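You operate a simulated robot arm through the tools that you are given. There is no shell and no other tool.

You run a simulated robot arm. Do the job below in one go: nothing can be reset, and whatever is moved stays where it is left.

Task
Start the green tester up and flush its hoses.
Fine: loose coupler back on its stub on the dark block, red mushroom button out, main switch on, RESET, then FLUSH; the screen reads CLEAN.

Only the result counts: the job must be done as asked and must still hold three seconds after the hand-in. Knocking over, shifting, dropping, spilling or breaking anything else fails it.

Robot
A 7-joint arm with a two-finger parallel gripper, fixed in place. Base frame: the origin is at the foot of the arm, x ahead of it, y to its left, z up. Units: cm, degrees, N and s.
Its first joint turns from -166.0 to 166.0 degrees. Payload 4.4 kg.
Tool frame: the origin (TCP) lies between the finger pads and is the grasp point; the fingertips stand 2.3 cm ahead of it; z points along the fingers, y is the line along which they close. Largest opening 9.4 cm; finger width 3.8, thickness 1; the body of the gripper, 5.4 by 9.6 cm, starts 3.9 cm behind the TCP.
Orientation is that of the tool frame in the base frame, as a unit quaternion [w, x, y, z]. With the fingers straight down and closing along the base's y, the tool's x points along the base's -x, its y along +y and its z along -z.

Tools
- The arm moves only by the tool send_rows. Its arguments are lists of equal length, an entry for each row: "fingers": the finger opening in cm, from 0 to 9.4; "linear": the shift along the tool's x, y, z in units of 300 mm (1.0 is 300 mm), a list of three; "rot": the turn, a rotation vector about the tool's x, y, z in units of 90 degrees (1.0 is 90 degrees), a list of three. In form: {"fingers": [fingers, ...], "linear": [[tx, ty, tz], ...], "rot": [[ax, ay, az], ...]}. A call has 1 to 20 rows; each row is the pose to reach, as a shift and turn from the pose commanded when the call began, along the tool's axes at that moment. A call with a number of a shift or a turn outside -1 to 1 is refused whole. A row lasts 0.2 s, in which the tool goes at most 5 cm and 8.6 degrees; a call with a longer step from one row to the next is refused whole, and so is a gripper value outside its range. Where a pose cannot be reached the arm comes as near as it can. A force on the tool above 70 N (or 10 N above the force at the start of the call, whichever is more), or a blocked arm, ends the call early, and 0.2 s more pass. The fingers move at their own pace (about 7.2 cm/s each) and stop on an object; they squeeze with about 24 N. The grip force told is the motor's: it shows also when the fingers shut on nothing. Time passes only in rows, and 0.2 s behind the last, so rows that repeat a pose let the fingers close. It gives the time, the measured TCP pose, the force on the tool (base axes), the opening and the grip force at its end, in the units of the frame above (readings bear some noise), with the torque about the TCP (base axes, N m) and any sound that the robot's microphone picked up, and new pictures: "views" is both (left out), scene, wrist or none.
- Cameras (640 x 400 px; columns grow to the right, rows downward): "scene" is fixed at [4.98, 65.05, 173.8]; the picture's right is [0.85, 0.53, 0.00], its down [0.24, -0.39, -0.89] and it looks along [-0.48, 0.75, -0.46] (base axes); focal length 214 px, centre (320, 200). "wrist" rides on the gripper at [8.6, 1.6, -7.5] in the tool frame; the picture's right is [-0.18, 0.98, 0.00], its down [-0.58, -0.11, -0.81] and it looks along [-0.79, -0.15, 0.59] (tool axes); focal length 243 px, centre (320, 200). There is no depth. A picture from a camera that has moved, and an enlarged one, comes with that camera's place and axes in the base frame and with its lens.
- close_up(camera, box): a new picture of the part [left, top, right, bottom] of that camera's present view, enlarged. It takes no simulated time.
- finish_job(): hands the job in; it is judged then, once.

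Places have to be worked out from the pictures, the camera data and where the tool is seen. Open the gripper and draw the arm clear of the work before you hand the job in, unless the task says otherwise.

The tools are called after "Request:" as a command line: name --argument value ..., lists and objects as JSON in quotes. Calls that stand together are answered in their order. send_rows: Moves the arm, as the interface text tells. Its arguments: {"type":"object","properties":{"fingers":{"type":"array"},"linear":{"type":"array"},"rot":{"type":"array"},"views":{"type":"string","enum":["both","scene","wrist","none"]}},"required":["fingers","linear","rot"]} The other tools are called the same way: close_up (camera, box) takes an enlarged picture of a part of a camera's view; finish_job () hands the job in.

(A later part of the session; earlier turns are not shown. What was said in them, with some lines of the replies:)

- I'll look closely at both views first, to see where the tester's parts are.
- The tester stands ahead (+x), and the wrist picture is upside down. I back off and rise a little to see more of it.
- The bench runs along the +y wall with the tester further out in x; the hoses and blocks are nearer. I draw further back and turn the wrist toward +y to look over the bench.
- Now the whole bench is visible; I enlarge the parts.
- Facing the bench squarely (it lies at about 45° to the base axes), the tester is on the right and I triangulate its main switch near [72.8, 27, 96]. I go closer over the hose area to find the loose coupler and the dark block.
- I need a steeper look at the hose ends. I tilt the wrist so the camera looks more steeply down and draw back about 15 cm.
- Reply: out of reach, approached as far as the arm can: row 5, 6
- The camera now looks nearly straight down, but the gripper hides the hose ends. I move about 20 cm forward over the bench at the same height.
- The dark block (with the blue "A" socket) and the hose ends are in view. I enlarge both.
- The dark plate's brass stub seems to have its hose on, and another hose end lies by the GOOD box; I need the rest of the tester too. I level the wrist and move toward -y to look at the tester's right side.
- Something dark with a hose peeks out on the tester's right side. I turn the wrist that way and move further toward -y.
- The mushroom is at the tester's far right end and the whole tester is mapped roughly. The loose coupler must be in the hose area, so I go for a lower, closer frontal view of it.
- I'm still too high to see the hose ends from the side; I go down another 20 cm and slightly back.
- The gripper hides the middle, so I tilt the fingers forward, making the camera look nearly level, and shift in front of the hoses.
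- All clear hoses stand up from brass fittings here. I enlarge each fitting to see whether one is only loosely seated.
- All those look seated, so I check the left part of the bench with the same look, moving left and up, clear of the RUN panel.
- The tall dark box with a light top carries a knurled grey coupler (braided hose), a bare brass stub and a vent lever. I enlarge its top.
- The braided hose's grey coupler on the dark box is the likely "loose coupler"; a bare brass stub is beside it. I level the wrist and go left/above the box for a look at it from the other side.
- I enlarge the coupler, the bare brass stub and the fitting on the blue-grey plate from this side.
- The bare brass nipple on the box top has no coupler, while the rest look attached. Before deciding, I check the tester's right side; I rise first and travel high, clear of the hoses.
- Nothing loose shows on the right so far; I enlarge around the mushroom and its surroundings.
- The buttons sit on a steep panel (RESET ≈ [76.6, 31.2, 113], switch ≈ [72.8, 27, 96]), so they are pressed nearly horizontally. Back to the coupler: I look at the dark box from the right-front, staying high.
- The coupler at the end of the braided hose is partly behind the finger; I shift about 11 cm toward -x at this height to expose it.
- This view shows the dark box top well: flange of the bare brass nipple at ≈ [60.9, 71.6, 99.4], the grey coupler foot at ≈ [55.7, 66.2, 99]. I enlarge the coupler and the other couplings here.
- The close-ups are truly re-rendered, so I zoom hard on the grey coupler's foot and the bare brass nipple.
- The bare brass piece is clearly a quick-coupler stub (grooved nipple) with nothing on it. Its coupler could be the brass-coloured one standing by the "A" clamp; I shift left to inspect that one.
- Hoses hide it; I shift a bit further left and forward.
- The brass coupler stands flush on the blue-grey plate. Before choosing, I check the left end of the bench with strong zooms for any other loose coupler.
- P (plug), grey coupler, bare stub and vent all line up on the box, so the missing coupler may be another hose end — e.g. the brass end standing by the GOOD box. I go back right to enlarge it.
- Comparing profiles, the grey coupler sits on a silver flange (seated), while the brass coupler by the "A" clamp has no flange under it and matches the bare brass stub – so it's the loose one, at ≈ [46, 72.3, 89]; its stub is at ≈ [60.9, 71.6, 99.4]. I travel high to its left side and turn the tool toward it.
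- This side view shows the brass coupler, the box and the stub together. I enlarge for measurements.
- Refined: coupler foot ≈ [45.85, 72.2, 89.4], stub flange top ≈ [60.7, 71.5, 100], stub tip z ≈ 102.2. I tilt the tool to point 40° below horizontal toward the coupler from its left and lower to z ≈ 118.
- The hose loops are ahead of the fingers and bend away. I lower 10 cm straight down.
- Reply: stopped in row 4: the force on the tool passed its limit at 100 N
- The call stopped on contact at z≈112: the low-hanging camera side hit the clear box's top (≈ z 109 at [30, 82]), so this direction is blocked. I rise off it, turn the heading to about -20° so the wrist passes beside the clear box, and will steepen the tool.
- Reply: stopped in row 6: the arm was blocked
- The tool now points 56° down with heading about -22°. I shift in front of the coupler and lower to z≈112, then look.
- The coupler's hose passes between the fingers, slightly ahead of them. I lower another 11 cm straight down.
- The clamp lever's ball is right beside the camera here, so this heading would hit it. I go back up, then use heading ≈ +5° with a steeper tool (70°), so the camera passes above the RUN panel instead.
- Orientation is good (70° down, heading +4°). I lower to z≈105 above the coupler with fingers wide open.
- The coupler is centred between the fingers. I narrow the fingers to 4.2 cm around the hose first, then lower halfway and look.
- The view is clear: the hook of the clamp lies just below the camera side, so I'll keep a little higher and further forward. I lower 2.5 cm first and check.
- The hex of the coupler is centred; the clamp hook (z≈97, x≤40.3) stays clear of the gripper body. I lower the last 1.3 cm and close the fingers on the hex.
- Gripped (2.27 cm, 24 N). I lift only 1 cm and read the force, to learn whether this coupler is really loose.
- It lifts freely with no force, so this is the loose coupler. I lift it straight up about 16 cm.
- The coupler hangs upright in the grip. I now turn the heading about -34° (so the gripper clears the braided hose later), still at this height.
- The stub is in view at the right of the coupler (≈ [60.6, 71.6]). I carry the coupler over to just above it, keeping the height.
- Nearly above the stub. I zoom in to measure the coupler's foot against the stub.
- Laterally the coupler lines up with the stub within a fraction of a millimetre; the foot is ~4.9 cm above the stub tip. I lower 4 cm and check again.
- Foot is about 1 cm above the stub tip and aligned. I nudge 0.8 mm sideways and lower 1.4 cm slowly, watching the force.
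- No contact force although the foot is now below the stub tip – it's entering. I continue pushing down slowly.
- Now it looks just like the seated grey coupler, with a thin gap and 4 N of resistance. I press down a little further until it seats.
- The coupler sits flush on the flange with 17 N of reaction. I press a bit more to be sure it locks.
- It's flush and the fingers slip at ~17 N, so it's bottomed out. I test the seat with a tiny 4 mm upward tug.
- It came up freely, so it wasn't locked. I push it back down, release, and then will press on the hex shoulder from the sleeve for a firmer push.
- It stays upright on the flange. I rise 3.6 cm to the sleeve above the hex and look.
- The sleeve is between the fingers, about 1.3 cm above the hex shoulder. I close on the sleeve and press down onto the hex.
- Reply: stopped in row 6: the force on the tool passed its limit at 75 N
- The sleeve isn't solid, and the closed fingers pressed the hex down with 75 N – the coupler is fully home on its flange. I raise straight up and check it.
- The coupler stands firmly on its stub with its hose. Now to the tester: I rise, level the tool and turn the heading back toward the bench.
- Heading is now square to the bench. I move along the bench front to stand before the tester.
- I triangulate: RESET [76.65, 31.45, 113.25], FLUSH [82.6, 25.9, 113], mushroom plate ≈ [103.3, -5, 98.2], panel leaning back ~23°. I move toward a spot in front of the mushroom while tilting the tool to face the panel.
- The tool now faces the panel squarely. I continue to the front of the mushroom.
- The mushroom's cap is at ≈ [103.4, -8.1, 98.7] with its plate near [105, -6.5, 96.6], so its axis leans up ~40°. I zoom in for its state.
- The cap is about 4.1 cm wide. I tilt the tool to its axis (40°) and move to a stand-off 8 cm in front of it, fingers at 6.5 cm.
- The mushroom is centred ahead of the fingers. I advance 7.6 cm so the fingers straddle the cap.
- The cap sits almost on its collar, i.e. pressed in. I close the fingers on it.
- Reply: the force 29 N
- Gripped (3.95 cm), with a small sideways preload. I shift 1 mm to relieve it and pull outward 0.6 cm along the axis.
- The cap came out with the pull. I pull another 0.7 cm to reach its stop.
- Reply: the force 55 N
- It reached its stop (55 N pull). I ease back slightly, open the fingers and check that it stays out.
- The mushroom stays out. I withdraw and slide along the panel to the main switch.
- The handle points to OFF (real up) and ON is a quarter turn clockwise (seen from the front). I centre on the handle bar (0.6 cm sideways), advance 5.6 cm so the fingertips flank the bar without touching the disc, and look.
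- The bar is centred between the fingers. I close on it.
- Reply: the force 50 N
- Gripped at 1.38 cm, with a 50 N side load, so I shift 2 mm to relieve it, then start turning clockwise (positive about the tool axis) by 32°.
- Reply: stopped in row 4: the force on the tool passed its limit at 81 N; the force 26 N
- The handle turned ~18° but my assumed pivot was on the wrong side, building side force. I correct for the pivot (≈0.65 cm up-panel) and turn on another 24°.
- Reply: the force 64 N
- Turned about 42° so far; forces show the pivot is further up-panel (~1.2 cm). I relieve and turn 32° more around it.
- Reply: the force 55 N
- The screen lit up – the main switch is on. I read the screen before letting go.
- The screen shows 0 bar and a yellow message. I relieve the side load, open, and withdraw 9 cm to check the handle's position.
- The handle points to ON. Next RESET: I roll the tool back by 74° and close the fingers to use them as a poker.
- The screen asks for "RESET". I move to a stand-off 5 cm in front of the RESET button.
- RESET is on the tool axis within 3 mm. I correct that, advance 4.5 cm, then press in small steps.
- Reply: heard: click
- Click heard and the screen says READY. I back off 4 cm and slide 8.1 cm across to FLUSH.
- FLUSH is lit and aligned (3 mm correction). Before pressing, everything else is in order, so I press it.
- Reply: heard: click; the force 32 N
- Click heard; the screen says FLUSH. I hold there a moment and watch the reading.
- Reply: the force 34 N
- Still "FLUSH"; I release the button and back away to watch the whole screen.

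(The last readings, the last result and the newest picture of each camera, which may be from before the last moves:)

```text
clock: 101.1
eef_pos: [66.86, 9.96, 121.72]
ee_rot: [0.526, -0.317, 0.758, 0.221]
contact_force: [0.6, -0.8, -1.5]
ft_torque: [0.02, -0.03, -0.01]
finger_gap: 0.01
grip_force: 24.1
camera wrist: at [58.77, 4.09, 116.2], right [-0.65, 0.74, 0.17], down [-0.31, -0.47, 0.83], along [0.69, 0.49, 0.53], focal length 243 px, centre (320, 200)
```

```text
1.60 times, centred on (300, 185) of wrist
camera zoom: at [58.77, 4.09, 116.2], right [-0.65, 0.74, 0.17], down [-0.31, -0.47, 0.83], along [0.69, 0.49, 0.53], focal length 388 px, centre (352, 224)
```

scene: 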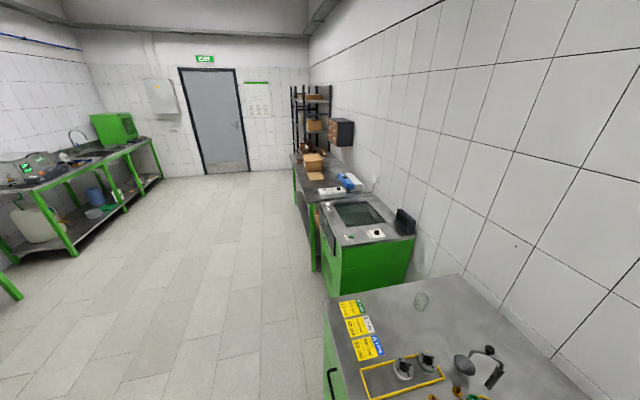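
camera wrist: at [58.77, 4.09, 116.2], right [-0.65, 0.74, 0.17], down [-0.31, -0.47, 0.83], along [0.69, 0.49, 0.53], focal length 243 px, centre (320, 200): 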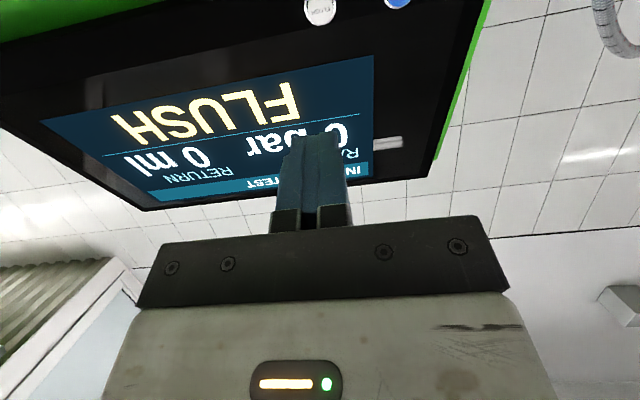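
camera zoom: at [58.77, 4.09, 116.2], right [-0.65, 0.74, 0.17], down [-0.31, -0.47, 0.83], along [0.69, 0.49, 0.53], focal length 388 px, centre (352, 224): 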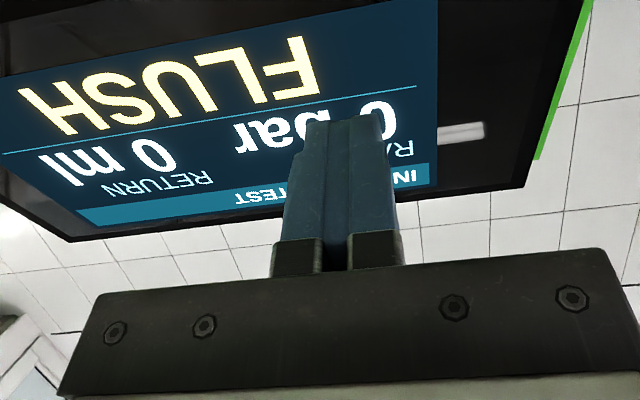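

The screen shows FLUSH running (RAIL 0 bar, RETURN 0 ml). I wait while opening the gripper and drawing back a bit.

Request:
send_rows --fingers '[2, 4, 6, 6, 6, 6, 6, 6, 6, 6]' --linear '[[0, 0, -0.05], [0, 0, -0.1], [0, 0, -0.1], [0, 0, -0.1], [0, 0, -0.1], [0, 0, -0.1], [0, 0, -0.1], [0, 0, -0.1], [0, 0, -0.1], [0, 0, -0.1]]' --rot '[[0, 0, 0], [0, 0, 0], [0, 0, 0], [0, 0, 0], [0, 0, 0], [0, 0, 0], [0, 0, 0], [0, 0, 0], [0, 0, 0], [0, 0, 0]]' --views "wrist"

```text
clock: 103.3
eef_pos: [64.88, 8.29, 122.77]
ee_rot: [0.526, -0.317, 0.758, 0.221]
contact_force: [0.1, 0.2, -0.2]
ft_torque: [0.02, 0.01, 0.0]
finger_gap: 5.98
grip_force: 0.0
camera wrist: at [56.81, 2.35, 117.23], right [-0.65, 0.74, 0.17], down [-0.31, -0.47, 0.83], along [0.69, 0.49, 0.54], focal length 243 px, centre (320, 200)
```

wrist: 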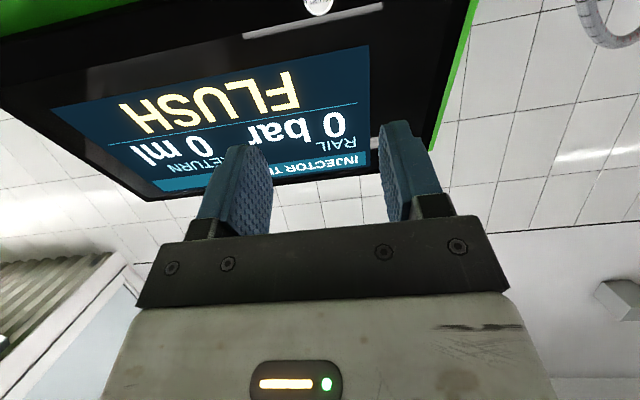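

Still flushing; I keep waiting.

Request:
send_rows --fingers '[6, 6, 6, 6, 6, 6, 6, 6, 6, 6, 6, 6, 6, 6, 6, 6, 6, 6, 6, 6]' --linear '[[0, 0, 0], [0, 0, 0], [0, 0, 0], [0, 0, 0], [0, 0, 0], [0, 0, 0], [0, 0, 0], [0, 0, 0], [0, 0, 0], [0, 0, 0], [0, 0, 0], [0, 0, 0], [0, 0, 0], [0, 0, 0], [0, 0, 0], [0, 0, 0], [0, 0, 0], [0, 0, 0], [0, 0, 0], [0, 0, 0]]' --rot '[[0, 0, 0], [0, 0, 0], [0, 0, 0], [0, 0, 0], [0, 0, 0], [0, 0, 0], [0, 0, 0], [0, 0, 0], [0, 0, 0], [0, 0, 0], [0, 0, 0], [0, 0, 0], [0, 0, 0], [0, 0, 0], [0, 0, 0], [0, 0, 0], [0, 0, 0], [0, 0, 0], [0, 0, 0], [0, 0, 0]]' --views "wrist"

```text
clock: 107.5
eef_pos: [64.82, 8.34, 122.77]
ee_rot: [0.526, -0.317, 0.758, 0.221]
contact_force: [0.1, 0.8, 0.5]
ft_torque: [0.01, 0.01, 0.0]
finger_gap: 6.01
grip_force: 0.0
camera wrist: at [56.81, 2.35, 117.23], right [-0.65, 0.74, 0.17], down [-0.31, -0.47, 0.83], along [0.69, 0.49, 0.54], focal length 243 px, centre (320, 200)
```

wrist: 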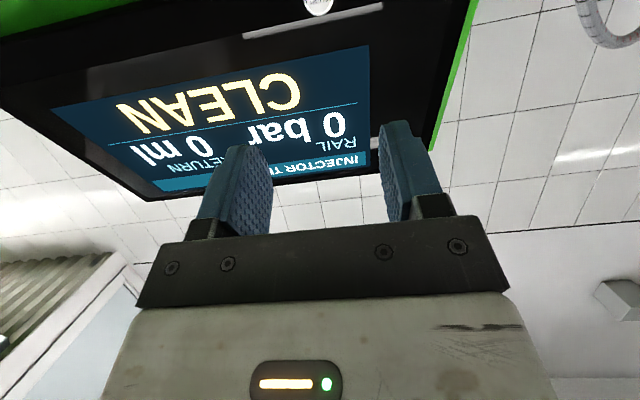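

The screen reads CLEAN. I draw the arm further back, clear of the work, with the gripper open.

Request:
send_rows --fingers '[7, 8, 8, 8, 8, 8]' --linear '[[0, 0, -0.12], [0, 0, -0.25], [0, 0, -0.38], [0, 0, -0.5], [0, 0, -0.5], [0, 0, -0.5]]' --rot '[[0, 0, 0], [0, 0, 0], [0, 0, 0], [0, 0, 0], [0, 0, 0], [0, 0, 0]]' --views "both"

Request:
close_up --camera "wrist" --box '[60, 0, 640, 230]'

```text
clock: 108.9
eef_pos: [55.24, -1.63, 128.11]
ee_rot: [0.526, -0.317, 0.758, 0.221]
contact_force: [-0.4, -0.4, -0.4]
ft_torque: [0.0, 0.02, -0.02]
finger_gap: 7.99
grip_force: 0.1
camera wrist: at [47.09, -7.49, 122.42], right [-0.65, 0.74, 0.17], down [-0.31, -0.47, 0.83], along [0.69, 0.49, 0.54], focal length 243 px, centre (320, 200)
```

scene: 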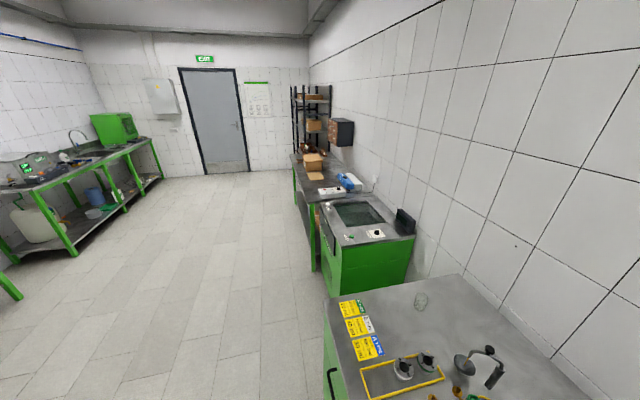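
wrist: 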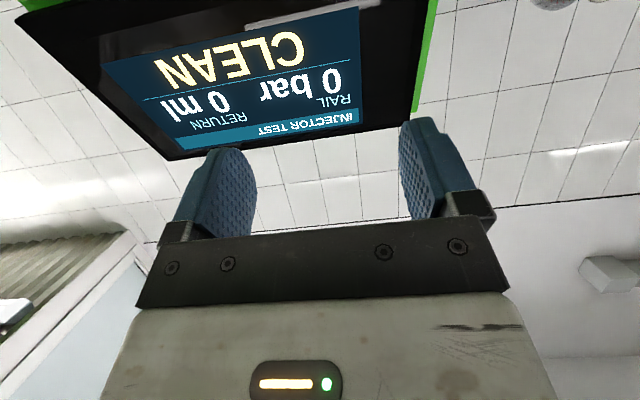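

```text
1.10 times, centred on (350, 115) of wrist
camera zoom: at [47.09, -7.49, 122.42], right [-0.65, 0.74, 0.17], down [-0.31, -0.47, 0.83], along [0.69, 0.49, 0.54], focal length 268 px, centre (287, 294)
```

zoom: 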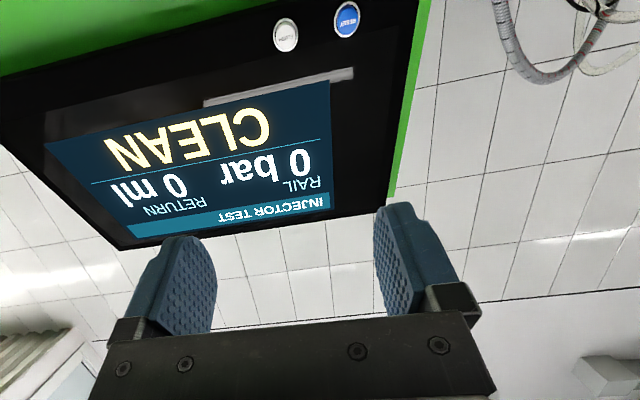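

The screen holds CLEAN, and the coupler, mushroom button and main switch are all set as asked. The gripper is open and the arm is clear of the work, so I hand the job in.

Request:
finish_job

```text
The job is handed in.
```

The green tester is started up, its hoses are flushed, and the screen reads CLEAN. It was still reading CLEAN when I handed the job in.

- **Coupler:** The loose one was the brass coupler standing on the plate by the "A" clamp. I moved it onto the bare brass stub on the dark block and pressed it flush. It has no latch that I could find: after the first push it lifted off freely. I pressed it down again, harder, but didn't tug it after that.
- **Red mushroom button:** I pulled it out to its stop and it stayed out.
- **Main switch:** It's turned to ON.
- **RESET and FLUSH:** I heard a click on each press. The screen went from RESET to READY, then FLUSH, and CLEAN a few seconds later.

**One bump:** While I was lining up on the coupler, the arm hit something near the clear box and stopped at about 100 N. It looked like the underside of the wrist had touched the box's top. Nothing looked shifted in the pictures I took afterwards, but I didn't inspect the box closely.

At hand-in the gripper was open and the arm was clear of the bench.
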